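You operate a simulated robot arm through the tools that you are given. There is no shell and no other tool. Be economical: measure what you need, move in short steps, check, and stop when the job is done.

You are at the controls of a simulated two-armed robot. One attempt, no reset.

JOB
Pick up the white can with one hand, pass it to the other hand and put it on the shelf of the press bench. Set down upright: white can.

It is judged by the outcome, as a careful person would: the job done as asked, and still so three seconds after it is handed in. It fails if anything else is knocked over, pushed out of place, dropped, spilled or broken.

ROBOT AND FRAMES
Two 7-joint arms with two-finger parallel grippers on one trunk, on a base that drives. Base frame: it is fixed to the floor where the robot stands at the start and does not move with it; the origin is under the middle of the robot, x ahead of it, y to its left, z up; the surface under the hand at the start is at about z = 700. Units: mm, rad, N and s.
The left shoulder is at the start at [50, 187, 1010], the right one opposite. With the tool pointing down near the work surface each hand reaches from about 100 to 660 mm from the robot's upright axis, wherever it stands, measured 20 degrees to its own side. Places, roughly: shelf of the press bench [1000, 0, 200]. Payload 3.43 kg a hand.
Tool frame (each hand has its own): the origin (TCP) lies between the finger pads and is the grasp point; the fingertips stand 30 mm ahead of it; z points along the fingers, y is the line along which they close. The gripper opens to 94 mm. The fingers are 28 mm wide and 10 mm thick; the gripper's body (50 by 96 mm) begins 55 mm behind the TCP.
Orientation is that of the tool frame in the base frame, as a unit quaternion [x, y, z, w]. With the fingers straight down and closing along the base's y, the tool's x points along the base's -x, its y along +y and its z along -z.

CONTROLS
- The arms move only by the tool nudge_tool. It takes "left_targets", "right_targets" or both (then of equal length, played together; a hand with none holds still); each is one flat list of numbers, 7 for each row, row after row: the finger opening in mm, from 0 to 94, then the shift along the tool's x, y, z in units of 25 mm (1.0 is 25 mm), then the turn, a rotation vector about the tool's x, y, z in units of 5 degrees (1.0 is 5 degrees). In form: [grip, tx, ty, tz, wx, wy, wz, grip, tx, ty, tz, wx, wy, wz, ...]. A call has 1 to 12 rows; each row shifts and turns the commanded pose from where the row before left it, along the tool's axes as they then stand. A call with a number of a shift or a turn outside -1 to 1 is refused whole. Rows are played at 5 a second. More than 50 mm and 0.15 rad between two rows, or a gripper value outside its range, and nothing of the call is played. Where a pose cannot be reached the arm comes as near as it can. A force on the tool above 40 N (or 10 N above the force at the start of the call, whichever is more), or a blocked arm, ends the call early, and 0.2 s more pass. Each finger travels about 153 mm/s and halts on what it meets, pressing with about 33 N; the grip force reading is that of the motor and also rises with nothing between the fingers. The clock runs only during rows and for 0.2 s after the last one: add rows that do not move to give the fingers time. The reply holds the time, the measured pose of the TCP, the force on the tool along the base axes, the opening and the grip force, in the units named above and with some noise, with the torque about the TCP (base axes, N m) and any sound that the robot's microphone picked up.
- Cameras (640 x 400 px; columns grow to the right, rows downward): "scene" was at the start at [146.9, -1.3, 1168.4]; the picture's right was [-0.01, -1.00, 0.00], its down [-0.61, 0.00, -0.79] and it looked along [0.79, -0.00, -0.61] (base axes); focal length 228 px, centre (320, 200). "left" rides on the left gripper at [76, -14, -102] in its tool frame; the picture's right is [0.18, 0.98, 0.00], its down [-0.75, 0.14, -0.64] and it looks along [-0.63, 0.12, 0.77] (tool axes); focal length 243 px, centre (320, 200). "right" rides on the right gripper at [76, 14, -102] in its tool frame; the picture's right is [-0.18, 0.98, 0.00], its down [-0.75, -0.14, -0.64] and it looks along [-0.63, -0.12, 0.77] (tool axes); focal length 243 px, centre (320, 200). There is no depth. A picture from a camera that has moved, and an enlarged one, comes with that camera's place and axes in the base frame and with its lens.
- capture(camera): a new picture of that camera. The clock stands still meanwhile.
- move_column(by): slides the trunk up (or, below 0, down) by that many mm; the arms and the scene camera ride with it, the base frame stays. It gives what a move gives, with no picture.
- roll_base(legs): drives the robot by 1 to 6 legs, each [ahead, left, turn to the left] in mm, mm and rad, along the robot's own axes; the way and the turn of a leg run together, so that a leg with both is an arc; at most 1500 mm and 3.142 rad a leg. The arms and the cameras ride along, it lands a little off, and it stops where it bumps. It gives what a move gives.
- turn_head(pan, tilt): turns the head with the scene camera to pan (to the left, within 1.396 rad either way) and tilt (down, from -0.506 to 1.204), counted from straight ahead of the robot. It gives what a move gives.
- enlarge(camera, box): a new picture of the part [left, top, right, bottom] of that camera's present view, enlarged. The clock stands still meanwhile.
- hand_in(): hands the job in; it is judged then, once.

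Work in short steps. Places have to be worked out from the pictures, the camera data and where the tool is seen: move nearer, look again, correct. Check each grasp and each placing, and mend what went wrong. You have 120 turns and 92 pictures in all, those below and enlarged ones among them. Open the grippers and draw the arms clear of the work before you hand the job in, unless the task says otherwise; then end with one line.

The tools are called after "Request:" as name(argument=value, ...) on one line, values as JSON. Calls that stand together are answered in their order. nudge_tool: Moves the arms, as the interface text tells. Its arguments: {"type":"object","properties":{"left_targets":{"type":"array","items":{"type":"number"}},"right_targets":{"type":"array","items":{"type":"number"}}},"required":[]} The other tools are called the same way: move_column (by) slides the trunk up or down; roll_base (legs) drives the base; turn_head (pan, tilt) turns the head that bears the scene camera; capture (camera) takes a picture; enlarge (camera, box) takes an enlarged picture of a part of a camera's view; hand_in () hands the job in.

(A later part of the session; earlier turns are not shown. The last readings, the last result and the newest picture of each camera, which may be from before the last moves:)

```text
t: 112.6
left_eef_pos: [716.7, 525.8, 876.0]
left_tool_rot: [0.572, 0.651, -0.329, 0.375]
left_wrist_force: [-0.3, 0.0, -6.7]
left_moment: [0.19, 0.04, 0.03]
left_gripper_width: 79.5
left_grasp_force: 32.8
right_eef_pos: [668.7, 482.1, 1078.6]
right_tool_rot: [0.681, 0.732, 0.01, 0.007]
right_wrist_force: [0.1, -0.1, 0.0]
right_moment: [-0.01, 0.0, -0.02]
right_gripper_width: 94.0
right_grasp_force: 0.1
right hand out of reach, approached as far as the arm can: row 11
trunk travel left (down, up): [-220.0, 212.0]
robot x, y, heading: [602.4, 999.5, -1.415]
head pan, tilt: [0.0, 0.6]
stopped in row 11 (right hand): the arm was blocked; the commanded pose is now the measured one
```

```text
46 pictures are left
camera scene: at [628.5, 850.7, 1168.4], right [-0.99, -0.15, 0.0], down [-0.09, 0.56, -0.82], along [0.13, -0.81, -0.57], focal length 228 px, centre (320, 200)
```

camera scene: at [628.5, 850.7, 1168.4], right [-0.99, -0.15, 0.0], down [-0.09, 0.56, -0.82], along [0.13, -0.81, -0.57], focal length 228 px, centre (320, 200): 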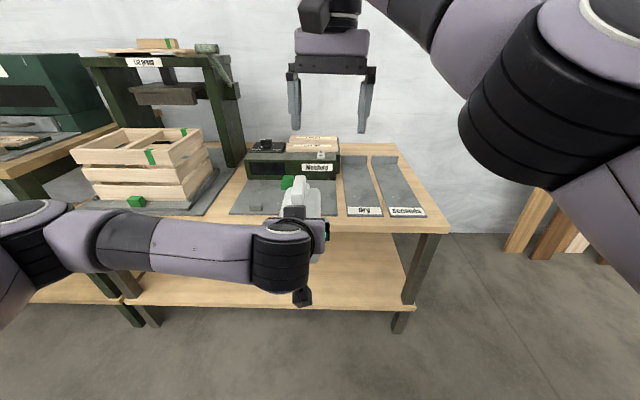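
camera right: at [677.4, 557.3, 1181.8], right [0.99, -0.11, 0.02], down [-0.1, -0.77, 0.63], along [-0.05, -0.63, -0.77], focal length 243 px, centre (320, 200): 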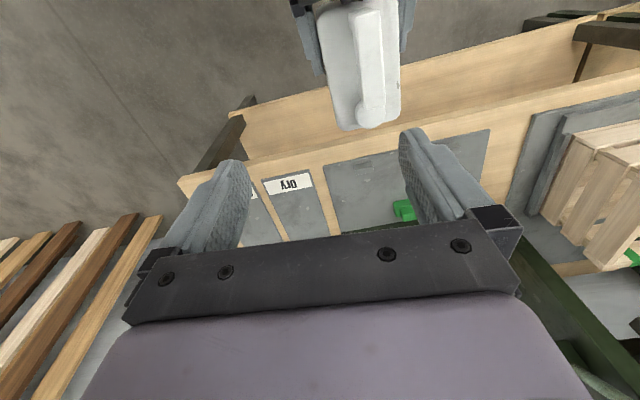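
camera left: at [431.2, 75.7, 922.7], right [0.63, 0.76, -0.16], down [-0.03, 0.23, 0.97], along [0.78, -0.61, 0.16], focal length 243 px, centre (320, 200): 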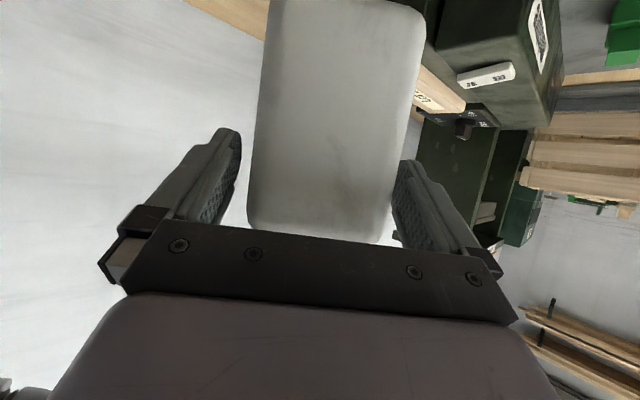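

Right elbow blocks further inward; I bring the left 75 mm to it instead, and straighten the right tool.

Request:
nudge_tool(right_targets=[94, 0, -0.4, 0, 0.14, 0, -0.3, 94, 0, -0.4, 0, 0.14, 0, -0.33, 94, 0, 0, 0, 0, 0, 0, 94, 0, 0, 0, 0, 0, 0, 94, 0, 0, 0, 0, 0, 0], left_targets=[50, 0, -0.75, 0, 0, 0, 0, 50, 0, -0.75, 0, 0, 0, 0, 50, 0, -0.75, 0, 0, 0, 0, 50, 0, -0.75, 0, 0, 0, 0, 50, 0, 0, 0, 0, 0, 0])

Request:
capture(camera="right")

Request:
enlarge(camera="scene", box=[240, 0, 400, 240])

```text
t: 113.8
left_eef_pos: [639.9, 515.7, 881.4]
left_tool_rot: [0.57, 0.651, -0.331, 0.377]
left_wrist_force: [-0.1, 0.0, -6.4]
left_moment: [0.22, 0.04, -0.02]
left_gripper_width: 79.7
left_grasp_force: 32.9
right_eef_pos: [651.3, 481.6, 1078.3]
right_tool_rot: [0.659, 0.752, 0.0, -0.002]
right_wrist_force: [-0.8, -0.1, -0.1]
right_moment: [-0.01, 0.0, -0.03]
right_gripper_width: 94.1
right_grasp_force: 0.1
trunk travel left (down, up): [-220.0, 212.0]
robot x, y, heading: [603.0, 998.5, -1.419]
head pan, tilt: [0.0, 0.6]
```

```text
45 pictures are left
camera right: at [658.0, 558.1, 1181.5], right [1.0, -0.05, 0.0], down [-0.04, -0.77, 0.64], along [-0.04, -0.64, -0.77], focal length 243 px, centre (320, 200)
```

right: 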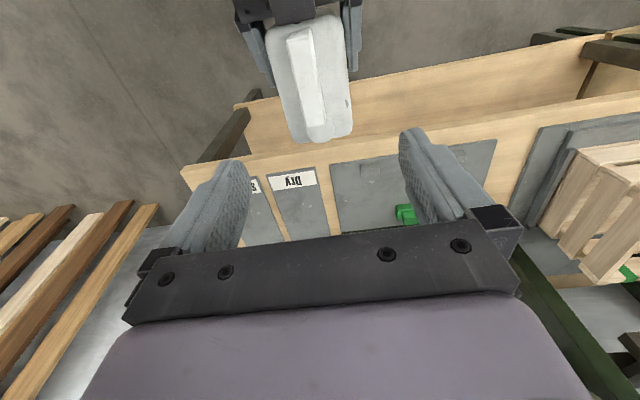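

```text
1.67 times, centred on (320, 120) of scene
camera zoom: at [628.8, 850.9, 1168.4], right [-0.99, -0.15, 0.0], down [-0.09, 0.56, -0.82], along [0.13, -0.82, -0.57], focal length 379 px, centre (320, 333)
```

zoom: 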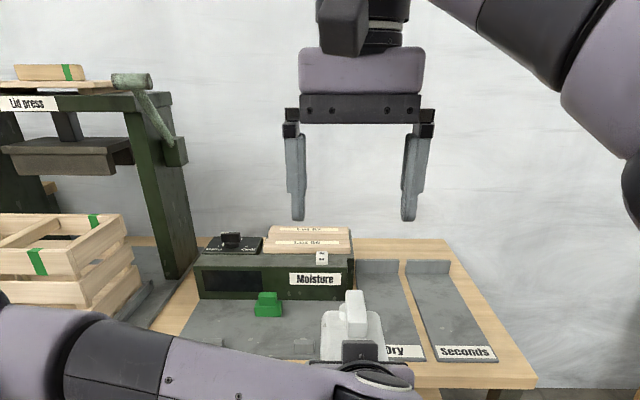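

The handle grip point is at about (645,495,961). I shift 14 mm back, 4 mm right and descend to just above, then check.

Request:
nudge_tool(right_targets=[94, 0.56, -0.16, 0, 0, 0, 0, 94, 0, 0, 0.9, 0, 0, 0, 94, 0, 0, 0.9, 0, 0, 0, 94, 0, 0, 0.9, 0, 0, 0, 94, 0, 0, 0.9, 0, 0, 0, 94, 0, 0, 0, 0, 0, 0])

Request:
capture(camera="right")

Request:
enlarge(camera="scene", box=[240, 60, 400, 260])

```text
t: 115.2
left_eef_pos: [640.8, 515.7, 881.1]
left_tool_rot: [0.57, 0.651, -0.33, 0.377]
left_wrist_force: [0.6, -0.6, -6.8]
left_moment: [0.21, -0.01, -0.02]
left_gripper_width: 79.7
left_grasp_force: 32.9
right_eef_pos: [647.0, 494.6, 986.6]
right_tool_rot: [0.658, 0.753, 0.0, -0.002]
right_wrist_force: [0.2, 0.0, 0.2]
right_moment: [-0.02, 0.02, -0.02]
right_gripper_width: 93.9
right_grasp_force: 0.1
trunk travel left (down, up): [-220.0, 212.0]
robot x, y, heading: [603.9, 999.0, -1.419]
head pan, tilt: [0.0, 0.6]
```

```text
43 pictures are left
camera right: at [652.6, 571.8, 1091.0], right [1.0, -0.05, 0.0], down [-0.04, -0.77, 0.64], along [-0.04, -0.64, -0.77], focal length 243 px, centre (320, 200)
```

right: 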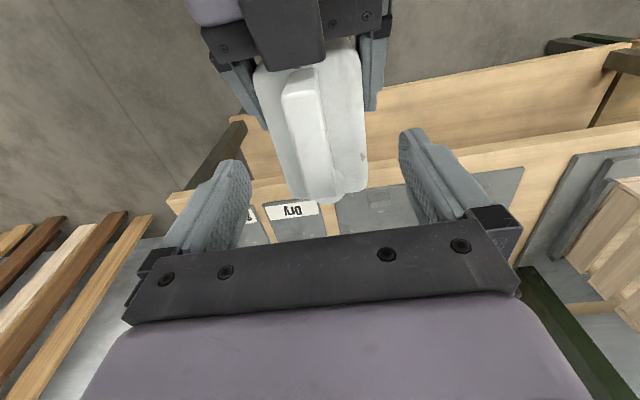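

```text
2.00 times, centred on (320, 160) of scene
camera zoom: at [628.8, 850.9, 1168.4], right [-0.99, -0.15, 0.0], down [-0.09, 0.56, -0.82], along [0.13, -0.81, -0.57], focal length 455 px, centre (320, 280)
```

zoom: 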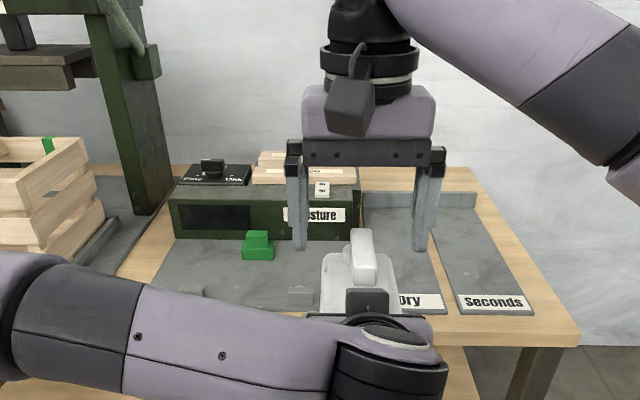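

The view matches the first grasp. Down 26 mm and close the right hand on the handle.

Request:
nudge_tool(right_targets=[94, 0, 0, 0.52, 0, 0, 0, 94, 0, 0, 0.52, 0, 0, 0, 94, 0, 0, 0, 0, 0, 0, 50, 0, 0, 0, 0, 0, 0, 20, 0, 0, 0, 0, 0, 0, 0, 0, 0, 0, 0, 0, 0, 0, 0, 0, 0, 0, 0, 0, 0, 0, 0, 0, 0, 0, 0])

```text
t: 117.0
left_eef_pos: [641.9, 515.8, 880.8]
left_tool_rot: [0.569, 0.652, -0.33, 0.378]
left_wrist_force: [14.7, 4.9, -5.7]
left_moment: [-0.12, 1.26, -0.03]
left_gripper_width: 79.7
left_grasp_force: 33.0
right_eef_pos: [644.4, 496.0, 960.7]
right_tool_rot: [0.66, 0.751, 0.0, -0.004]
right_wrist_force: [-15.8, -5.4, -0.7]
right_moment: [-0.12, 0.02, 0.34]
right_gripper_width: 24.6
right_grasp_force: 33.1
trunk travel left (down, up): [-220.0, 212.0]
robot x, y, heading: [604.8, 999.3, -1.417]
head pan, tilt: [0.0, 0.6]
```

Both hold it (24.6 mm on the handle). Now I open the left and draw it back along its axis.

Request:
nudge_tool(left_targets=[84, 0, 0, 0, 0, 0, 0, 90, 0, 0, 0, 0, 0, 0, 94, 0, 0, 0, 0, 0, 0, 94, 0, 0, 0, 0, 0, 0, 94, 0, 0, -0.4, 0, 0, 0, 94, 0, 0, -0.8, 0, 0, 0, 94, 0, 0, -0.8, 0, 0, 0, 94, 0, 0, -0.8, 0, 0, 0, 94, 0, 0, -0.8, 0, 0, 0, 94, 0, 0, -0.8, 0, 0, 0, 94, 0, 0, -0.8, 0, 0, 0, 94, 0, 0, 0, 0, 0, 0])

Request:
capture(camera="scene")

```text
t: 119.6
left_eef_pos: [626.8, 627.8, 943.2]
left_tool_rot: [0.57, 0.65, -0.331, 0.377]
left_wrist_force: [0.5, 1.2, 0.1]
left_moment: [-0.01, 0.02, -0.01]
left_gripper_width: 94.1
left_grasp_force: 0.0
right_eef_pos: [645.9, 495.4, 962.6]
right_tool_rot: [0.658, 0.753, 0.0, -0.003]
right_wrist_force: [0.3, 0.2, 0.2]
right_moment: [0.06, 0.01, 0.01]
right_gripper_width: 24.1
right_grasp_force: 32.8
trunk travel left (down, up): [-220.0, 212.0]
robot x, y, heading: [606.6, 999.4, -1.42]
head pan, tilt: [0.0, 0.6]
```

```text
41 pictures are left
camera scene: at [628.8, 850.9, 1168.4], right [-0.99, -0.15, 0.0], down [-0.09, 0.56, -0.82], along [0.13, -0.82, -0.57], focal length 228 px, centre (320, 200)
```

scene: 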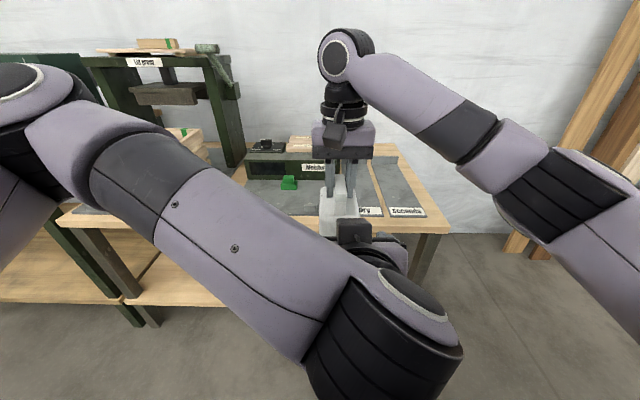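

The right holds the can. I move the left outward to its own side and turn it tool-down to reset its elbow posture.

Request:
nudge_tool(left_targets=[94, 0, 0.95, 0, 0, 0, 0, 94, 0, 0.95, 0, 0, 0, 0, 94, 0, 0.95, 0, 0, 0, 0, 94, 0, 0.95, 0, 0, 0, 0, 94, 0, 0.95, 0, 0, 0, 0, 94, 0, 0.95, 0, 0, 0, 0, 94, 0, 0.95, 0, 0, 0, 0, 94, -0.4, 0.95, 0.6, 0, 0, 0, 94, -0.4, 0.95, 0.6, 0, 0, 0, 94, -0.4, 0.95, 0.6, 0, 0, 0, 94, -0.4, 0.95, 0.6, 0, 0, 0])

Request:
nudge_tool(left_targets=[94, 0, 0, 0, 0, 1, 0, 94, 0, 0, 0, 0, 1, 0, 94, 0, 0, 0, 0, 1, 0, 94, 0, 0, 0, 0, 1, 0, 94, 0, 0, 0, 0, 1, 0, 94, 0, 0, 0, 0, 1, 0, 94, 0, 0, 0, 0, 1, 0, 94, 0, 0, 0, 0, 1, 0, 94, 0, 0, 0, 0, 1, 0, 94, 0, 0, 0, 0, 1, 0, 94, 0, 0, 0, 0, 1, 0, 94, 0, 0, 0, 0, 1, 0])

Request:
capture(camera="scene")

```text
t: 122.0
left_eef_pos: [886.5, 571.9, 950.8]
left_tool_rot: [0.571, 0.65, -0.332, 0.377]
left_wrist_force: [-0.2, 0.9, -0.7]
left_moment: [-0.01, 0.02, -0.02]
left_gripper_width: 94.3
left_grasp_force: 0.1
left hand out of reach, approached as far as the arm can: row 6, 7
right_eef_pos: [645.5, 495.8, 961.0]
right_tool_rot: [0.658, 0.753, 0.001, -0.004]
right_wrist_force: [0.2, 0.5, -0.3]
right_moment: [0.06, -0.02, -0.02]
right_gripper_width: 24.4
right_grasp_force: 33.1
trunk travel left (down, up): [-220.0, 212.0]
robot x, y, heading: [601.8, 997.3, -1.418]
head pan, tilt: [0.0, 0.6]
```

```text
t: 124.6
left_eef_pos: [885.0, 571.8, 952.3]
left_tool_rot: [0.66, 0.751, -0.001, -0.001]
left_wrist_force: [0.8, 0.3, -1.2]
left_moment: [0.01, 0.01, 0.01]
left_gripper_width: 93.8
left_grasp_force: 0.0
right_eef_pos: [645.7, 496.2, 961.9]
right_tool_rot: [0.659, 0.752, 0.0, -0.003]
right_wrist_force: [-1.0, 0.5, -0.9]
right_moment: [0.02, 0.04, -0.03]
right_gripper_width: 24.2
right_grasp_force: 33.2
trunk travel left (down, up): [-220.0, 212.0]
robot x, y, heading: [602.0, 999.2, -1.421]
head pan, tilt: [0.0, 0.6]
```

```text
40 pictures are left
camera scene: at [628.8, 850.9, 1168.4], right [-0.99, -0.15, 0.0], down [-0.09, 0.56, -0.82], along [0.13, -0.81, -0.57], focal length 228 px, centre (320, 200)
```

scene: 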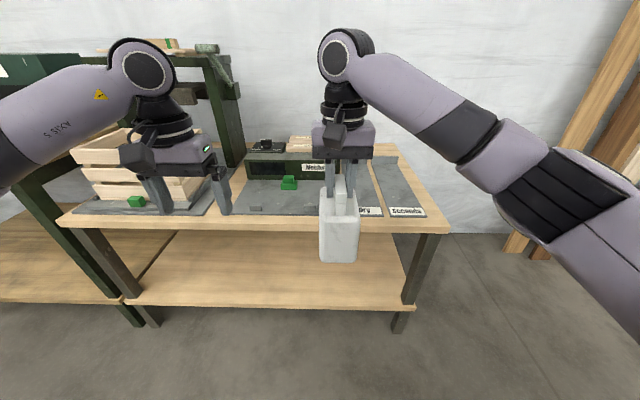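

Posture reset. Now I tilt the left 50° (40° below horizontal) set back from the can, then approach in a controlled way.

Request:
nudge_tool(left_targets=[94, 0.8, 0, 0, 0, 0, 0, 94, 0.8, 0, 0, 0, 0, 0, 94, 0.8, 0, -0.25, 0, 0, 0, 94, 0.8, 0, -0.25, 0, 0, 0])

Request:
nudge_tool(left_targets=[94, 0, 0, 0, 0, -1, 0, 94, 0, 0, 0, 0, -1, 0, 94, 0, 0, 0, 0, -1, 0, 94, 0, 0, 0, 0, -1, 0, 94, 0, 0, 0, 0, -1, 0, 94, 0, 0, 0, 0, -1, 0, 94, 0, 0, 0, 0, -1, 0, 94, 0, 0, 0, 0, -1, 0, 94, 0, 0, 0, 0, -1, 0, 94, 0, 0, 0, 0, -1, 0, 94, 0, 0, 0, 0, 0, 0])

Request:
capture(camera="scene")

```text
t: 125.6
left_eef_pos: [874.6, 651.7, 963.5]
left_tool_rot: [0.659, 0.752, -0.001, 0.0]
left_wrist_force: [-0.1, -0.7, 0.0]
left_moment: [0.02, 0.0, 0.0]
left_gripper_width: 93.9
left_grasp_force: 0.0
right_eef_pos: [646.6, 494.8, 961.5]
right_tool_rot: [0.659, 0.752, 0.001, -0.002]
right_wrist_force: [-0.5, 0.1, 0.0]
right_moment: [0.08, -0.01, 0.0]
right_gripper_width: 24.1
right_grasp_force: 33.3
trunk travel left (down, up): [-220.0, 212.0]
robot x, y, heading: [603.7, 1002.3, -1.417]
head pan, tilt: [0.0, 0.6]
```

```text
t: 128.0
left_eef_pos: [875.8, 639.0, 968.6]
left_tool_rot: [0.597, 0.681, -0.28, 0.318]
left_wrist_force: [0.1, 1.2, 0.8]
left_moment: [-0.01, 0.03, 0.04]
left_gripper_width: 94.1
left_grasp_force: 0.0
left hand out of reach, approached as far as the arm can: row 10
right_eef_pos: [645.3, 494.3, 962.3]
right_tool_rot: [0.659, 0.752, 0.001, -0.003]
right_wrist_force: [-0.8, 0.5, 0.5]
right_moment: [0.06, -0.01, 0.02]
right_gripper_width: 24.4
right_grasp_force: 33.2
trunk travel left (down, up): [-220.0, 212.0]
robot x, y, heading: [607.4, 996.7, -1.418]
head pan, tilt: [0.0, 0.6]
```

```text
39 pictures are left
camera scene: at [628.9, 850.9, 1168.4], right [-0.99, -0.15, 0.0], down [-0.09, 0.56, -0.82], along [0.13, -0.82, -0.57], focal length 228 px, centre (320, 200)
```

scene: 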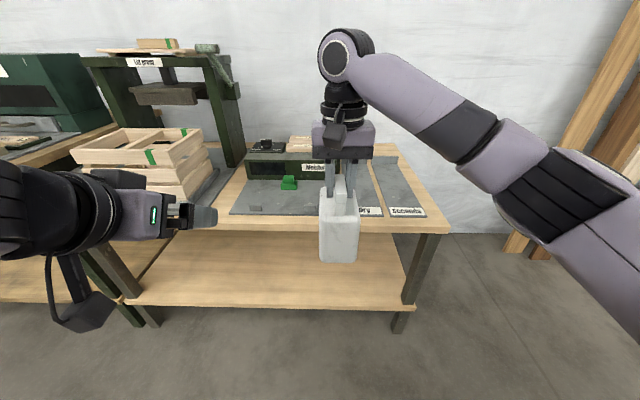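

I move the can 36 mm farther forward to give room, then bring the left sideways in behind it.

Request:
nudge_tool(right_targets=[0, -0.5, 0, 0, 0, 0, 0, 0, -0.5, 0, 0, 0, 0, 0, 0, -0.44, 0, 0, 0, 0, 0], left_targets=[94, -0.26, 0, 0.31, 0, 0, 0, 94, -0.26, 0, 0.31, 0, 0, 0, 94, -0.26, 0, 0.31, 0, 0, 0])

Request:
nudge_tool(left_targets=[94, 0, -0.95, 0, 0, 0, 0, 94, 0, -0.95, 0, 0, 0, 0, 94, 0, -0.95, 0, 0, 0, 0, 94, 0, -0.95, 0, 0, 0, 0, 94, 0, -0.95, 0, 0, 0, 0, 94, 0, -0.95, 0, 0, 0, 0, 94, 0, -0.95, 0, 0, 0, 0, 94, 0, 0, 0, 0, 0, 0])

Request:
capture(camera="scene")

Request:
capture(camera="left")

```text
t: 128.8
left_eef_pos: [878.1, 607.0, 967.6]
left_tool_rot: [0.597, 0.681, -0.28, 0.319]
left_wrist_force: [0.4, 0.3, -0.3]
left_moment: [0.02, -0.01, 0.0]
left_gripper_width: 93.8
left_grasp_force: 0.0
right_eef_pos: [650.8, 458.4, 962.7]
right_tool_rot: [0.659, 0.752, 0.001, -0.003]
right_wrist_force: [-0.7, -0.8, -0.1]
right_moment: [0.03, 0.0, 0.01]
right_gripper_width: 24.2
right_grasp_force: 33.1
trunk travel left (down, up): [-220.0, 212.0]
robot x, y, heading: [603.3, 999.2, -1.417]
head pan, tilt: [0.0, 0.6]
```

```text
t: 130.6
left_eef_pos: [714.0, 587.6, 968.9]
left_tool_rot: [0.597, 0.681, -0.28, 0.319]
left_wrist_force: [0.9, 0.1, -0.3]
left_moment: [-0.04, -0.01, -0.02]
left_gripper_width: 94.0
left_grasp_force: 0.1
right_eef_pos: [651.9, 457.5, 962.0]
right_tool_rot: [0.659, 0.752, 0.0, -0.003]
right_wrist_force: [-0.3, -0.2, -0.7]
right_moment: [0.09, -0.02, 0.0]
right_gripper_width: 24.1
right_grasp_force: 33.5
trunk travel left (down, up): [-220.0, 212.0]
robot x, y, heading: [604.8, 998.4, -1.418]
head pan, tilt: [0.0, 0.6]
```

```text
38 pictures are left
camera scene: at [628.8, 850.9, 1168.4], right [-0.99, -0.15, 0.0], down [-0.09, 0.56, -0.82], along [0.13, -0.81, -0.57], focal length 228 px, centre (320, 200)
```

scene: 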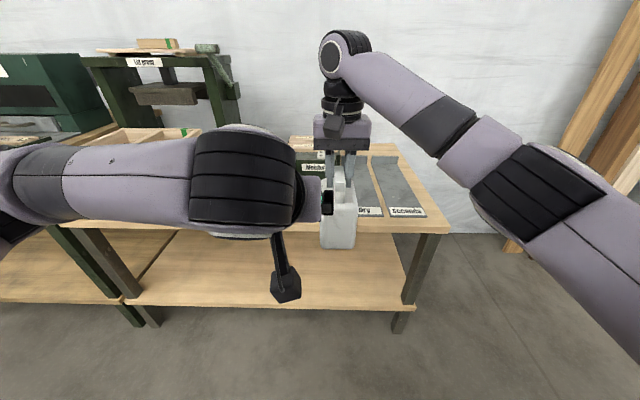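

```text
37 pictures are left
camera left: at [683.1, 710.8, 975.9], right [0.96, 0.24, -0.14], down [0.14, 0.03, 0.99], along [0.25, -0.97, -0.01], focal length 243 px, centre (320, 200)
```

left: 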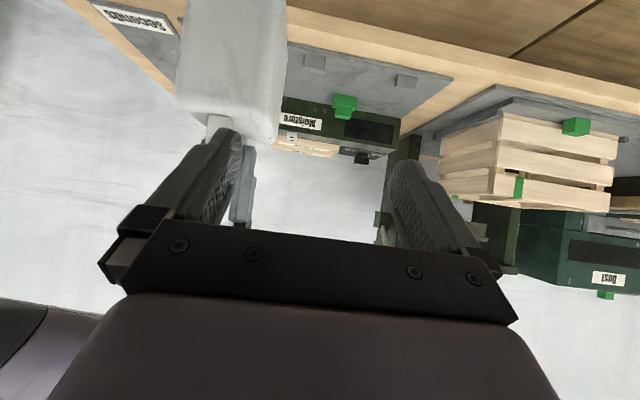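

Before re-gripping, I verify with the empty left that this posture can reach low: out to lateral ≈240, then down (equivalent heights with trunk up).

Request:
nudge_tool(left_targets=[94, 0, 0.95, 0, 0, 0, 0, 94, 0, 0.95, 0, 0, 0, 0, 94, 0, 0.95, 0, 0, 0, 0, 94, 0, 0.95, 0, 0, 0, 0, 94, 0, 0.95, 0, 0, 0, 0, 94, 0, 0.95, 0, 0, 0, 0, 94, 0, 0.95, 0, 0, 0, 0, 94, 0, 0.95, 0, 0, 0, 0])

Request:
nudge_tool(left_targets=[94, 0.5, 0, 0.84, 0, 0, 0, 94, 0.5, 0, 0.84, 0, 0, 0, 94, 0.5, 0, 0.84, 0, 0, 0, 94, 0.5, 0, 0.84, 0, 0, 0, 94, 0.5, 0, 0.84, 0, 0, 0, 94, 0.5, 0, 0.84, 0, 0, 0, 94, 0.5, 0, 0.84, 0, 0, 0, 94, 0.5, 0, 0.84, 0, 0, 0, 94, 0.5, 0, 0.84, 0, 0, 0, 94, 0.5, 0, 0.84, 0, 0, 0, 94, 0.5, 0, 0.84, 0, 0, 0, 94, 0.5, 0, 0.84, 0, 0, 0])

Request:
nudge_tool(left_targets=[94, 0.5, 0, 0.84, 0, 0, 0, 94, 0.5, 0, 0.84, 0, 0, 0, 94, 0.5, 0, 0.84, 0, 0, 0, 94, 0.5, 0, 0.84, 0, 0, 0, 94, 0.6, 0, 0.5, 0, 0, 0, 94, 0.6, 0, 0.5, 0, 0, 0, 94, 0.6, 0, 0.5, 0, 0, 0, 94, 0.6, 0, 0.5, 0, 0, 0])

Request:
turn_head(pan=0.5, tilt=0.7)

Request:
capture(camera="scene")

```text
t: 132.4
left_eef_pos: [903.4, 612.3, 968.4]
left_tool_rot: [0.598, 0.68, -0.28, 0.318]
left_wrist_force: [0.7, -0.3, -0.1]
left_moment: [0.01, -0.02, 0.0]
left_gripper_width: 93.9
left_grasp_force: 0.1
right_eef_pos: [650.7, 459.2, 961.1]
right_tool_rot: [0.658, 0.753, 0.0, -0.003]
right_wrist_force: [-1.0, -0.5, -0.2]
right_moment: [0.09, 0.0, -0.01]
right_gripper_width: 24.5
right_grasp_force: 32.6
trunk travel left (down, up): [-220.0, 212.0]
robot x, y, heading: [602.4, 997.7, -1.414]
head pan, tilt: [0.0, 0.6]
```

```text
t: 135.0
left_eef_pos: [926.4, 519.8, 717.6]
left_tool_rot: [0.598, 0.682, -0.279, 0.317]
left_wrist_force: [0.3, 0.5, 0.1]
left_moment: [0.02, 0.04, 0.0]
left_gripper_width: 94.0
left_grasp_force: 0.1
left hand out of reach, approached as far as the arm can: row 11, 12
right_eef_pos: [650.9, 458.1, 962.1]
right_tool_rot: [0.659, 0.752, 0.001, -0.003]
right_wrist_force: [0.3, 1.0, 0.2]
right_moment: [0.01, 0.01, -0.01]
right_gripper_width: 24.4
right_grasp_force: 32.9
trunk travel left (down, up): [-220.0, 212.0]
robot x, y, heading: [606.1, 1001.0, -1.418]
head pan, tilt: [0.0, 0.6]
```

```text
t: 136.8
left_eef_pos: [936.1, 514.4, 709.6]
left_tool_rot: [0.599, 0.681, -0.28, 0.315]
left_wrist_force: [0.0, 0.8, -0.3]
left_moment: [-0.02, 0.01, -0.03]
left_gripper_width: 93.9
left_grasp_force: 0.1
left hand out of reach, approached as far as the arm can: row 1, 2, 3, 4, 5, 6, 7, 8
right_eef_pos: [649.4, 458.8, 961.4]
right_tool_rot: [0.659, 0.753, 0.001, -0.004]
right_wrist_force: [1.0, 0.5, 0.3]
right_moment: [0.05, -0.02, -0.02]
right_gripper_width: 24.3
right_grasp_force: 33.1
trunk travel left (down, up): [-220.0, 212.0]
robot x, y, heading: [603.5, 1002.6, -1.418]
head pan, tilt: [0.0, 0.6]
```

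```text
t: 137.7
left_eef_pos: [937.6, 514.1, 709.1]
left_tool_rot: [0.599, 0.681, -0.28, 0.314]
left_wrist_force: [-0.8, -0.7, 0.3]
left_moment: [0.02, 0.01, 0.0]
left_gripper_width: 94.1
left_grasp_force: 0.0
right_eef_pos: [650.4, 458.2, 962.0]
right_tool_rot: [0.659, 0.752, 0.0, -0.003]
right_wrist_force: [0.0, -0.3, -1.3]
right_moment: [0.04, 0.02, 0.01]
right_gripper_width: 24.4
right_grasp_force: 33.4
trunk travel left (down, up): [-220.0, 212.0]
robot x, y, heading: [604.1, 998.9, -1.416]
head pan, tilt: [0.499, 0.7]
```

```text
36 pictures are left
camera scene: at [666.9, 870.7, 1159.8], right [-0.79, -0.61, 0.0], down [-0.39, 0.51, -0.76], along [0.46, -0.61, -0.64], focal length 228 px, centre (320, 200)
```

scene: 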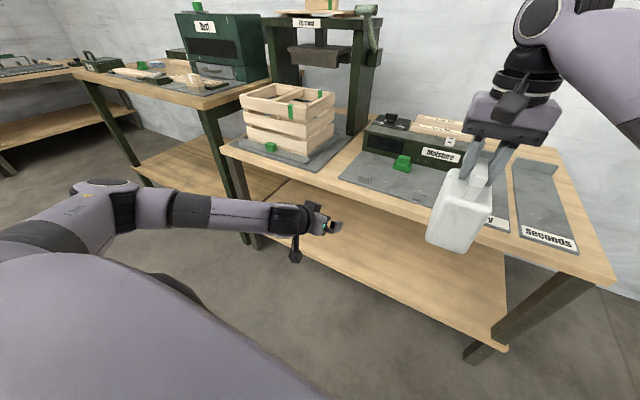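

The left is in a folded elbow-out branch. I mimic what worked on the right: return to tool-down, farther and higher (fwd 457, lateral 237, z 1076), then tilt 45° and descend.

Request:
nudge_tool(left_targets=[94, -0.55, 0, -0.77, 0, 0, 0, 94, -0.55, 0, -0.77, 0, 0, 0, 94, -0.55, 0, -0.77, 0, 0, 0, 94, -0.55, 0, -0.77, 0, 0, 0, 94, -0.55, 0, -0.77, 0, 0, 0, 94, -0.55, 0, -0.77, 0, 0, 0, 94, -0.55, 0, -0.77, 0, 0, 0, 94, -0.55, 0, -0.77, 0, 0, 0, 94, -0.55, 0, -0.77, 0, 0, 0, 94, -0.55, 0, -0.77, 0, 0, 0, 94, -0.55, 0, -0.77, 0, 0, 0, 94, -0.55, 0, -0.77, 0, 0, 0])

Request:
nudge_tool(left_targets=[94, 0, 0, 0, 0, 1, 0, 94, 0, 0, 0, 0, 1, 0, 94, 0, 0, 0, 0, 1, 0, 94, 0, 0, 0, 0, 1, 0, 94, 0, 0, 0, 0, 1, 0, 94, 0, 0, 0, 0, 1, 0, 94, 0, 0, 0, 0, 1, 0, 94, 0, 0, 0, 0, 1, 0, 94, 0, 0, 0, 0, 1, 0, 94, 0, 0, 0, 0, 1, 0, 94, 0, 0, -1, 0, 0, 0, 94, 0, 0, -1, 0, 0, 0])

Request:
turn_head(pan=0.9, tilt=0.5)

Request:
capture(camera="scene")

```text
t: 140.3
left_eef_pos: [929.0, 585.5, 984.2]
left_tool_rot: [0.598, 0.681, -0.279, 0.318]
left_wrist_force: [0.2, -0.8, -0.8]
left_moment: [-0.01, -0.01, -0.01]
left_gripper_width: 94.1
left_grasp_force: 0.0
right_eef_pos: [650.8, 459.3, 961.8]
right_tool_rot: [0.658, 0.753, 0.001, -0.004]
right_wrist_force: [-0.3, 0.0, -0.6]
right_moment: [0.08, -0.04, 0.02]
right_gripper_width: 24.5
right_grasp_force: 32.9
trunk travel left (down, up): [-220.0, 212.0]
robot x, y, heading: [599.8, 997.3, -1.414]
head pan, tilt: [0.499, 0.7]
```

```text
t: 142.9
left_eef_pos: [928.9, 585.3, 1034.6]
left_tool_rot: [0.66, 0.751, -0.001, 0.001]
left_wrist_force: [-0.3, 0.4, 0.5]
left_moment: [0.04, 0.01, 0.03]
left_gripper_width: 94.1
left_grasp_force: 0.1
right_eef_pos: [650.1, 459.2, 960.9]
right_tool_rot: [0.659, 0.753, 0.001, -0.004]
right_wrist_force: [0.2, 0.5, -0.2]
right_moment: [0.04, 0.02, 0.03]
right_gripper_width: 24.3
right_grasp_force: 33.7
trunk travel left (down, up): [-220.0, 212.0]
robot x, y, heading: [607.4, 1000.1, -1.415]
head pan, tilt: [0.499, 0.7]
```

```text
t: 143.8
left_eef_pos: [927.8, 584.1, 1033.8]
left_tool_rot: [0.66, 0.752, -0.002, 0.001]
left_wrist_force: [0.3, 1.2, -0.3]
left_moment: [-0.01, 0.02, 0.03]
left_gripper_width: 93.9
left_grasp_force: 0.0
right_eef_pos: [650.2, 458.8, 961.1]
right_tool_rot: [0.659, 0.752, 0.0, -0.003]
right_wrist_force: [1.1, -0.4, -0.3]
right_moment: [0.03, 0.02, -0.05]
right_gripper_width: 24.1
right_grasp_force: 33.2
trunk travel left (down, up): [-220.0, 212.0]
robot x, y, heading: [606.8, 996.9, -1.417]
head pan, tilt: [0.901, 0.499]
```

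```text
35 pictures are left
camera scene: at [694.4, 893.2, 1177.5], right [-0.49, -0.87, 0.0], down [-0.42, 0.24, -0.88], along [0.76, -0.43, -0.48], focal length 228 px, centre (320, 200)
```

scene: 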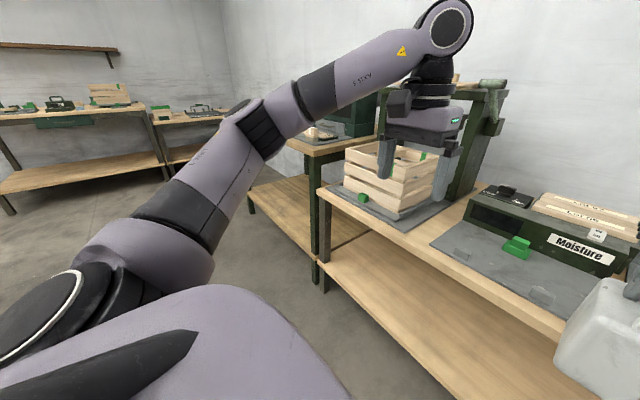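

Now it matches the right arm's earlier pose mirrored. Tilt 45° and descend the same way.

Request:
nudge_tool(left_targets=[94, 0, 0, -0.8, 0, 0, 0, 94, 0, 0, -0.8, 0, 0, 0, 94, 0, 0, 0, 0, -1, 0, 94, 0, 0, 0, 0, -1, 0, 94, 0, 0, 0, 0, -1, 0, 94, 0, 0, 0, 0, -1, 0, 94, 0, 0, 0, 0, -1, 0, 94, 0, 0, 0, 0, -1, 0, 94, 0, 0, 0, 0, -1, 0, 94, 0, 0, 0, 0, -1, 0, 94, 0, 0, 0, 0, -1, 0])

Request:
nudge_tool(left_targets=[94, 0.65, 0, 0.65, 0, 0, 0, 94, 0.65, 0, 0.65, 0, 0, 0, 94, 0.65, 0, 0.65, 0, 0, 0, 94, 0.65, 0, 0.65, 0, 0, 0, 94, 0.65, 0, 0.65, 0, 0, 0, 94, 0.65, 0, 0.65, 0, 0, 0, 94, 0.65, 0, 0.65, 0, 0, 0, 94, 0.65, 0, 0.65, 0, 0, 0, 94, 0.65, 0, 0.65, 0, 0, 0, 94, 0.65, 0, 0.65, 0, 0, 0, 94, 0.65, 0, 0.65, 0, 0, 0, 94, 0.65, 0, 0.65, 0, 0, 0])

Request:
capture(camera="scene")

```text
t: 146.2
left_eef_pos: [927.5, 585.1, 1073.7]
left_tool_rot: [0.609, 0.694, -0.254, 0.289]
left_wrist_force: [0.6, 0.7, 0.6]
left_moment: [-0.01, 0.01, 0.0]
left_gripper_width: 93.9
left_grasp_force: 0.0
right_eef_pos: [651.0, 458.1, 961.8]
right_tool_rot: [0.658, 0.753, 0.001, -0.003]
right_wrist_force: [0.3, 0.0, 0.0]
right_moment: [0.08, 0.01, 0.02]
right_gripper_width: 24.3
right_grasp_force: 33.1
trunk travel left (down, up): [-220.0, 212.0]
robot x, y, heading: [604.2, 993.5, -1.419]
head pan, tilt: [0.901, 0.499]
```

```text
t: 148.8
left_eef_pos: [926.9, 584.4, 799.0]
left_tool_rot: [0.608, 0.694, -0.254, 0.289]
left_wrist_force: [-0.1, -0.8, 0.4]
left_moment: [0.02, 0.01, 0.0]
left_gripper_width: 93.9
left_grasp_force: 0.1
right_eef_pos: [650.5, 458.2, 960.9]
right_tool_rot: [0.659, 0.752, 0.0, -0.003]
right_wrist_force: [-1.2, -1.0, -0.4]
right_moment: [0.03, -0.04, 0.02]
right_gripper_width: 24.4
right_grasp_force: 33.0
trunk travel left (down, up): [-220.0, 212.0]
robot x, y, heading: [602.3, 998.2, -1.416]
head pan, tilt: [0.901, 0.499]
```

```text
34 pictures are left
camera scene: at [694.5, 893.3, 1177.6], right [-0.49, -0.87, 0.0], down [-0.42, 0.24, -0.88], along [0.76, -0.43, -0.48], focal length 228 px, centre (320, 200)
```

scene: 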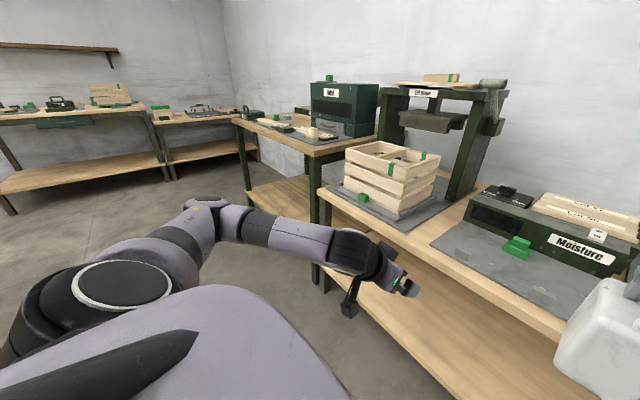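

No limits so far; I continue down with a little forward motion.

Request:
nudge_tool(left_targets=[94, 0.48, 0, 0.82, 0, 0, 0, 94, 0.48, 0, 0.82, 0, 0, 0, 94, 0.48, 0, 0.82, 0, 0, 0, 94, 0.48, 0, 0.82, 0, 0, 0, 94, 0.48, 0, 0.82, 0, 0, 0, 94, 0.48, 0, 0.82, 0, 0, 0, 94, 0.48, 0, 0.82, 0, 0, 0, 94, 0.48, 0, 0.82, 0, 0, 0, 94, 0.48, 0, 0.82, 0, 0, 0, 94, 0.48, 0, 0.82, 0, 0, 0, 94, 0.48, 0, 0.82, 0, 0, 0, 94, 0.48, 0, 0.82, 0, 0, 0])

Request:
capture(camera="scene")

```text
t: 151.4
left_eef_pos: [948.3, 548.6, 668.7]
left_tool_rot: [0.612, 0.692, -0.257, 0.284]
left_wrist_force: [0.0, 0.0, 0.3]
left_moment: [0.0, -0.01, 0.01]
left_gripper_width: 93.9
left_grasp_force: 0.0
left hand out of reach, approached as far as the arm can: row 6, 7, 8, 9, 10, 11, 12
right_eef_pos: [650.7, 460.6, 963.0]
right_tool_rot: [0.658, 0.753, 0.0, -0.003]
right_wrist_force: [-0.4, -0.1, 0.0]
right_moment: [0.04, -0.02, 0.01]
right_gripper_width: 24.3
right_grasp_force: 32.7
trunk travel left (down, up): [-220.0, 212.0]
robot x, y, heading: [603.0, 996.9, -1.416]
head pan, tilt: [0.901, 0.499]
```

```text
33 pictures are left
camera scene: at [694.4, 893.3, 1177.5], right [-0.49, -0.87, 0.0], down [-0.42, 0.24, -0.88], along [0.76, -0.43, -0.48], focal length 228 px, centre (320, 200)
```

scene: 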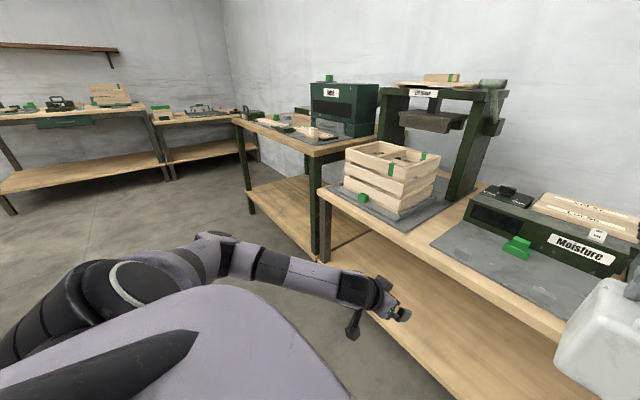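

It stalls at z≈669. Left yaw helped before, so I turn the empty tool 40° left here and try lowering again.

Request:
nudge_tool(left_targets=[94, 0, 0, 0, -0.707, 0, -0.707, 94, 0, 0, 0, -0.707, 0, -0.707, 94, 0, 0, 0, -0.707, 0, -0.707, 94, 0, 0, 0, -0.707, 0, -0.707, 94, 0, 0, 0, -0.707, 0, -0.707, 94, 0, 0, 0, -0.707, 0, -0.707, 94, 0, 0, 0, -0.707, 0, -0.707, 94, 0, 0, 0, -0.707, 0, -0.707])

Request:
nudge_tool(left_targets=[94, 0.6, 0, 0.6, 0, 0, 0, 94, 0.6, 0, 0.6, 0, 0, 0, 94, 0.6, 0, 0.6, 0, 0, 0, 94, 0.6, 0, 0.6, 0, 0, 0, 94, 0.6, 0, 0.6, 0, 0, 0, 94, 0.6, 0, 0.6, 0, 0, 0, 94, 0.6, 0, 0.6, 0, 0, 0])

Request:
capture(camera="scene")

```text
t: 153.2
left_eef_pos: [954.4, 547.5, 672.7]
left_tool_rot: [0.334, 0.861, -0.141, 0.357]
left_wrist_force: [0.5, 0.5, -0.5]
left_moment: [-0.02, 0.01, -0.01]
left_gripper_width: 94.1
left_grasp_force: 0.0
left hand out of reach, approached as far as the arm can: row 1
right_eef_pos: [650.5, 458.4, 961.6]
right_tool_rot: [0.659, 0.752, 0.001, -0.002]
right_wrist_force: [-0.3, -0.5, -0.4]
right_moment: [0.05, 0.0, 0.04]
right_gripper_width: 24.3
right_grasp_force: 32.9
trunk travel left (down, up): [-220.0, 212.0]
robot x, y, heading: [604.5, 998.2, -1.419]
head pan, tilt: [0.901, 0.499]
```

```text
t: 154.8
left_eef_pos: [954.6, 544.6, 522.5]
left_tool_rot: [0.336, 0.861, -0.141, 0.356]
left_wrist_force: [0.2, -0.2, 0.4]
left_moment: [0.02, -0.03, 0.01]
left_gripper_width: 94.2
left_grasp_force: 0.1
right_eef_pos: [650.3, 459.0, 962.4]
right_tool_rot: [0.659, 0.752, 0.0, -0.003]
right_wrist_force: [-1.2, 0.6, 0.0]
right_moment: [0.04, -0.01, 0.02]
right_gripper_width: 24.0
right_grasp_force: 32.9
trunk travel left (down, up): [-220.0, 212.0]
robot x, y, heading: [602.7, 996.3, -1.416]
head pan, tilt: [0.901, 0.499]
```

```text
32 pictures are left
camera scene: at [694.4, 893.3, 1177.6], right [-0.49, -0.87, 0.0], down [-0.42, 0.24, -0.88], along [0.76, -0.43, -0.48], focal length 228 px, centre (320, 200)
```

scene: 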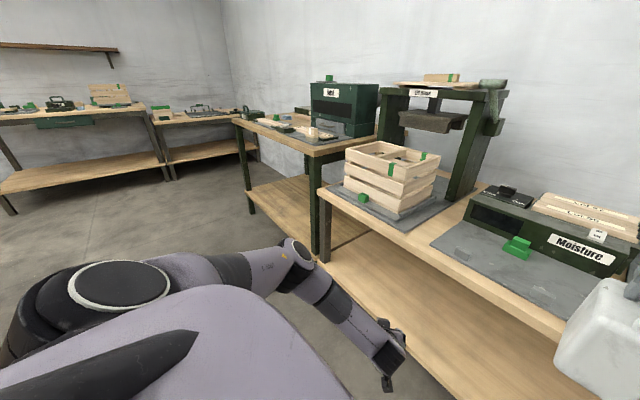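

That frees it: down to 522 with no limit. I test another 55 mm for margin.

Request:
nudge_tool(left_targets=[94, 0.52, 0, 0.52, 0, 0, 0, 94, 0.52, 0, 0.52, 0, 0, 0, 94, 0.52, 0, 0.52, 0, 0, 0, 94, 0, 0, 0, 0, 0, 0])

```text
t: 155.8
left_eef_pos: [956.2, 546.8, 467.6]
left_tool_rot: [0.336, 0.861, -0.141, 0.356]
left_wrist_force: [0.1, 0.5, -0.4]
left_moment: [0.0, -0.01, 0.01]
left_gripper_width: 94.0
left_grasp_force: 0.3
right_eef_pos: [649.8, 459.3, 960.3]
right_tool_rot: [0.658, 0.753, 0.0, -0.003]
right_wrist_force: [-0.2, -0.2, -0.4]
right_moment: [0.08, 0.0, -0.01]
right_gripper_width: 24.2
right_grasp_force: 33.1
trunk travel left (down, up): [-220.0, 212.0]
robot x, y, heading: [606.6, 993.7, -1.414]
head pan, tilt: [0.901, 0.499]
```

Confirmed (467 mm, equals 247 with trunk down). Now I bring the left back up and undo the yaw for the hand-over.

Request:
nudge_tool(left_targets=[94, -0.65, 0, -0.65, 0, 0, 0, 94, -0.65, 0, -0.65, 0, 0, 0, 94, -0.65, 0, -0.65, 0, 0, 0, 94, -0.65, 0, -0.65, 0, 0, 0, 94, -0.65, 0, -0.65, 0, 0, 0, 94, -0.65, 0, -0.65, 0, 0, 0, 94, -0.65, 0, -0.65, 0, 0, 0, 94, -0.65, 0, -0.65, 0, 0, 0, 94, -0.65, 0, -0.65, 0, 0, 0, 94, -0.65, 0, -0.65, 0, 0, 0, 94, -0.65, 0, -0.65, 0, 0, 0, 94, -0.65, 0, -0.65, 0, 0, 0])

Request:
nudge_tool(left_targets=[94, -0.65, 0, -0.65, 0, 0, 0, 94, -0.65, 0, -0.65, 0, 0, 0, 94, -0.65, 0, -0.65, 0, 0, 0, 94, -0.65, 0, -0.65, 0, 0, 0, 94, -0.65, 0, -0.65, 0, 0, 0, 94, -0.65, 0, -0.65, 0, 0, 0, 94, -0.65, 0, -0.65, 0, 0, 0, 94, -0.65, 0, -0.65, 0, 0, 0, 94, -0.65, 0, -0.65, 0, 0, 0, 94, -0.65, 0, -0.65, 0, 0, 0])

Request:
nudge_tool(left_targets=[94, 0, 0, 0, 0.707, 0, 0.707, 94, 0, 0, 0, 0.707, 0, 0.707, 94, 0, 0, 0, 0.707, 0, 0.707, 94, 0, 0, 0, 0.707, 0, 0.707, 94, 0, 0, 0, 0.707, 0, 0.707, 94, 0, 0, 0, 0.707, 0, 0.707, 94, 0, 0, 0, 0.707, 0, 0.707, 94, 0, 0, 0, 0.707, 0, 0.707, 94, 0, 0, 0, 0, -0.6, 0, 94, 0, 0, 0, 0, 0, 0])

Request:
turn_head(pan=0, tilt=0.6)

Request:
capture(camera="scene")

```text
t: 158.4
left_eef_pos: [954.4, 546.9, 743.0]
left_tool_rot: [0.335, 0.861, -0.14, 0.357]
left_wrist_force: [0.2, -0.1, 0.7]
left_moment: [0.0, 0.01, 0.0]
left_gripper_width: 94.0
left_grasp_force: 0.1
right_eef_pos: [650.5, 459.2, 961.8]
right_tool_rot: [0.659, 0.752, 0.001, -0.004]
right_wrist_force: [-0.5, 0.6, -1.2]
right_moment: [0.02, 0.04, -0.02]
right_gripper_width: 24.3
right_grasp_force: 32.7
trunk travel left (down, up): [-220.0, 212.0]
robot x, y, heading: [604.6, 1001.1, -1.419]
head pan, tilt: [0.901, 0.499]
```

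```text
t: 160.6
left_eef_pos: [954.0, 548.6, 973.2]
left_tool_rot: [0.336, 0.86, -0.141, 0.357]
left_wrist_force: [-0.4, -0.1, 0.4]
left_moment: [-0.02, 0.01, 0.0]
left_gripper_width: 94.2
left_grasp_force: 0.1
right_eef_pos: [650.1, 459.6, 962.4]
right_tool_rot: [0.658, 0.753, 0.001, -0.003]
right_wrist_force: [-0.4, -0.3, -0.5]
right_moment: [0.02, -0.02, -0.02]
right_gripper_width: 24.0
right_grasp_force: 33.2
trunk travel left (down, up): [-220.0, 212.0]
robot x, y, heading: [601.7, 995.0, -1.412]
head pan, tilt: [0.901, 0.499]
```

```text
t: 162.8
left_eef_pos: [954.3, 549.5, 972.6]
left_tool_rot: [0.602, 0.686, -0.269, 0.307]
left_wrist_force: [0.3, 0.4, 0.3]
left_moment: [-0.03, 0.01, 0.01]
left_gripper_width: 93.9
left_grasp_force: 0.1
right_eef_pos: [651.2, 459.1, 961.5]
right_tool_rot: [0.659, 0.753, 0.0, -0.004]
right_wrist_force: [0.9, 0.2, -0.2]
right_moment: [0.06, 0.0, 0.01]
right_gripper_width: 24.1
right_grasp_force: 32.8
trunk travel left (down, up): [-220.0, 212.0]
robot x, y, heading: [606.0, 996.9, -1.417]
head pan, tilt: [0.901, 0.499]
```

```text
t: 164.0
left_eef_pos: [954.1, 547.5, 971.1]
left_tool_rot: [0.602, 0.686, -0.27, 0.307]
left_wrist_force: [0.9, 0.1, -0.2]
left_moment: [0.01, 0.01, 0.01]
left_gripper_width: 94.1
left_grasp_force: 0.1
right_eef_pos: [650.3, 459.2, 961.3]
right_tool_rot: [0.659, 0.752, 0.001, -0.004]
right_wrist_force: [0.4, -0.1, 0.5]
right_moment: [0.1, 0.0, 0.01]
right_gripper_width: 24.2
right_grasp_force: 33.2
trunk travel left (down, up): [-220.0, 212.0]
robot x, y, heading: [603.3, 998.9, -1.418]
head pan, tilt: [0.0, 0.6]
```

```text
31 pictures are left
camera scene: at [628.9, 850.9, 1168.4], right [-0.99, -0.15, 0.0], down [-0.09, 0.56, -0.82], along [0.13, -0.81, -0.57], focal length 228 px, centre (320, 200)
```

scene: 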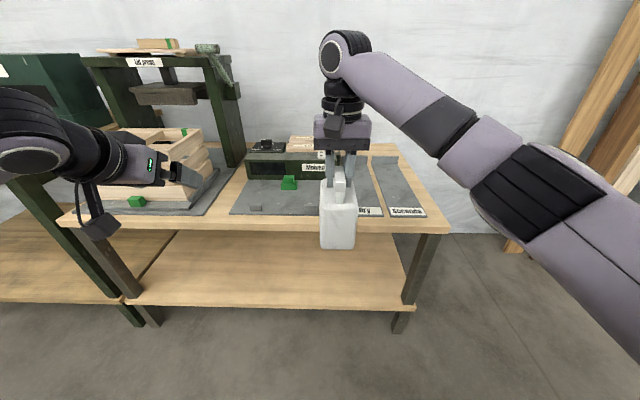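

I move the left back 75 mm and then sideways in behind the can.

Request:
nudge_tool(left_targets=[94, 0.66, 0, -0.74, 0, 0, 0, 94, 0.66, 0, -0.74, 0, 0, 0, 94, 0.66, 0, -0.74, 0, 0, 0, 94, 0, -0.96, 0, 0, 0, 0, 94, 0, -0.96, 0, 0, 0, 0, 94, 0, -0.96, 0, 0, 0, 0, 94, 0, -0.96, 0, 0, 0, 0, 94, 0, -0.96, 0, 0, 0, 0, 94, 0, -0.96, 0, 0, 0, 0, 94, 0, -0.96, 0, 0, 0, 0, 94, 0, -0.96, 0, 0, 0, 0, 94, 0, -0.96, 0, 0, 0, 0])

Request:
nudge_tool(left_targets=[94, 0, -0.96, 0, 0, 0, 0, 94, 0, -0.96, 0, 0, 0, 0, 94, 0, -0.96, 0, 0, 0, 0, 94, 0, -0.96, 0, 0, 0, 0, 94, 0, 0, 0, 0, 0, 0])

Request:
capture(camera="left")

Request:
capture(camera="scene")

```text
t: 166.6
left_eef_pos: [731.0, 594.0, 972.5]
left_tool_rot: [0.602, 0.687, -0.27, 0.306]
left_wrist_force: [-0.5, 0.1, 0.1]
left_moment: [0.02, -0.02, 0.03]
left_gripper_width: 94.0
left_grasp_force: 0.1
right_eef_pos: [649.8, 459.7, 961.7]
right_tool_rot: [0.659, 0.752, 0.0, -0.003]
right_wrist_force: [-0.2, 0.0, -0.3]
right_moment: [0.06, 0.05, 0.0]
right_gripper_width: 24.3
right_grasp_force: 33.0
trunk travel left (down, up): [-220.0, 212.0]
robot x, y, heading: [605.0, 999.6, -1.417]
head pan, tilt: [0.0, 0.6]
```

```text
t: 167.8
left_eef_pos: [635.9, 581.5, 973.1]
left_tool_rot: [0.603, 0.686, -0.27, 0.306]
left_wrist_force: [-0.6, 0.1, 0.6]
left_moment: [0.01, 0.0, 0.01]
left_gripper_width: 93.9
left_grasp_force: 0.1
right_eef_pos: [650.4, 458.9, 960.4]
right_tool_rot: [0.659, 0.752, 0.0, -0.002]
right_wrist_force: [-0.7, -0.4, 0.7]
right_moment: [0.08, -0.01, -0.02]
right_gripper_width: 24.1
right_grasp_force: 33.3
trunk travel left (down, up): [-220.0, 212.0]
robot x, y, heading: [603.0, 998.5, -1.416]
head pan, tilt: [0.0, 0.6]
```

```text
30 pictures are left
camera left: at [604.8, 706.0, 983.7], right [0.96, 0.25, -0.14], down [0.14, -0.01, 0.99], along [0.25, -0.97, -0.04], focal length 243 px, centre (320, 200)
```

left: 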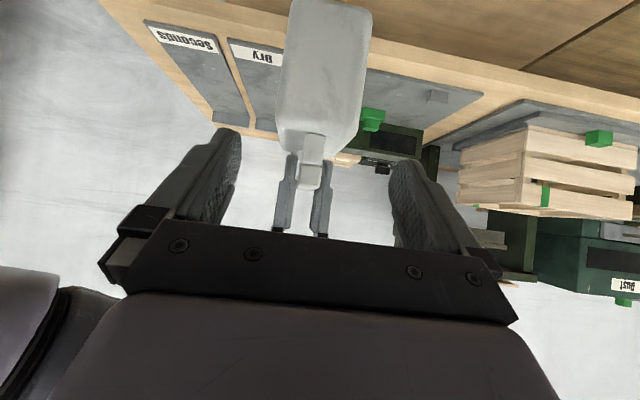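

```text
29 pictures are left
camera scene: at [628.8, 850.9, 1168.4], right [-0.99, -0.15, 0.0], down [-0.09, 0.56, -0.82], along [0.13, -0.81, -0.57], focal length 228 px, centre (320, 200)
```

scene: 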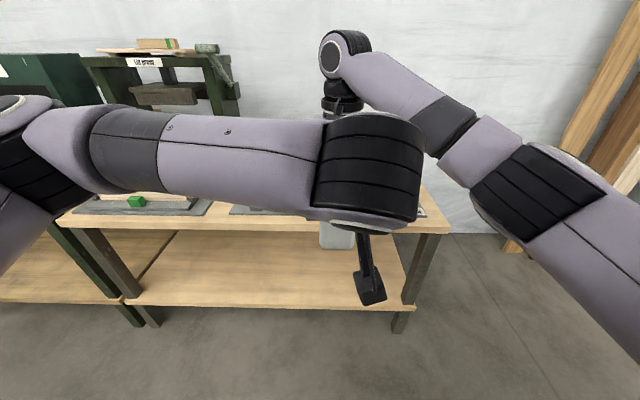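

Aligned. I advance 108 mm along the tool axis and check clearances to the right hand.

Request:
nudge_tool(left_targets=[94, 0, -0.02, 0.86, 0, 0, 0, 94, 0, -0.02, 0.86, 0, 0, 0, 94, 0, -0.02, 0.86, 0, 0, 0, 94, 0, -0.02, 0.86, 0, 0, 0, 94, 0, 0, 0.86, 0, 0, 0, 94, 0, 0, 0, 0, 0, 0])

Request:
capture(camera="left")

Request:
capture(camera="right")

```text
t: 169.2
left_eef_pos: [643.3, 500.7, 900.4]
left_tool_rot: [0.602, 0.685, -0.271, 0.306]
left_wrist_force: [0.1, -0.2, 0.8]
left_moment: [0.01, 0.02, 0.01]
left_gripper_width: 94.1
left_grasp_force: 0.0
right_eef_pos: [651.0, 459.5, 962.4]
right_tool_rot: [0.659, 0.753, 0.0, -0.003]
right_wrist_force: [-0.7, 0.2, -0.1]
right_moment: [0.04, 0.01, -0.01]
right_gripper_width: 24.5
right_grasp_force: 33.0
trunk travel left (down, up): [-220.0, 212.0]
robot x, y, heading: [601.8, 998.4, -1.418]
head pan, tilt: [0.0, 0.6]
```

```text
28 pictures are left
camera left: at [613.2, 625.1, 912.2], right [0.96, 0.25, -0.14], down [0.14, -0.01, 0.99], along [0.25, -0.97, -0.04], focal length 243 px, centre (320, 200)
```

left: 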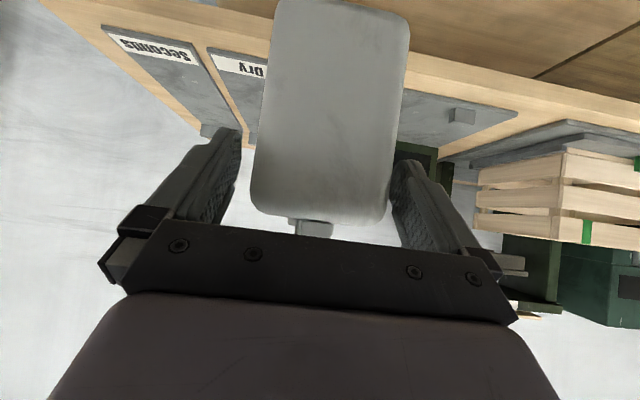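

```text
27 pictures are left
camera right: at [656.5, 535.4, 1065.0], right [1.0, -0.05, 0.0], down [-0.04, -0.77, 0.64], along [-0.04, -0.64, -0.77], focal length 243 px, centre (320, 200)
```

right: 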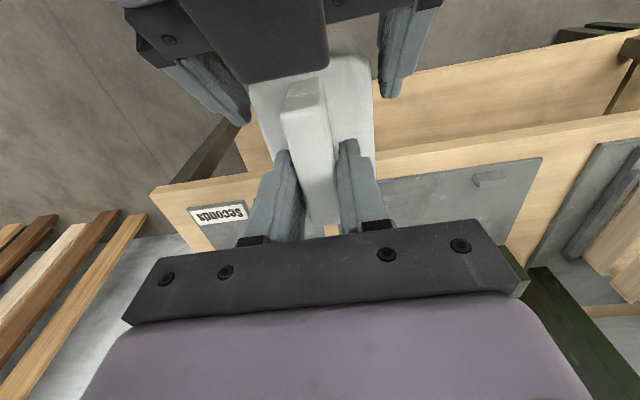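

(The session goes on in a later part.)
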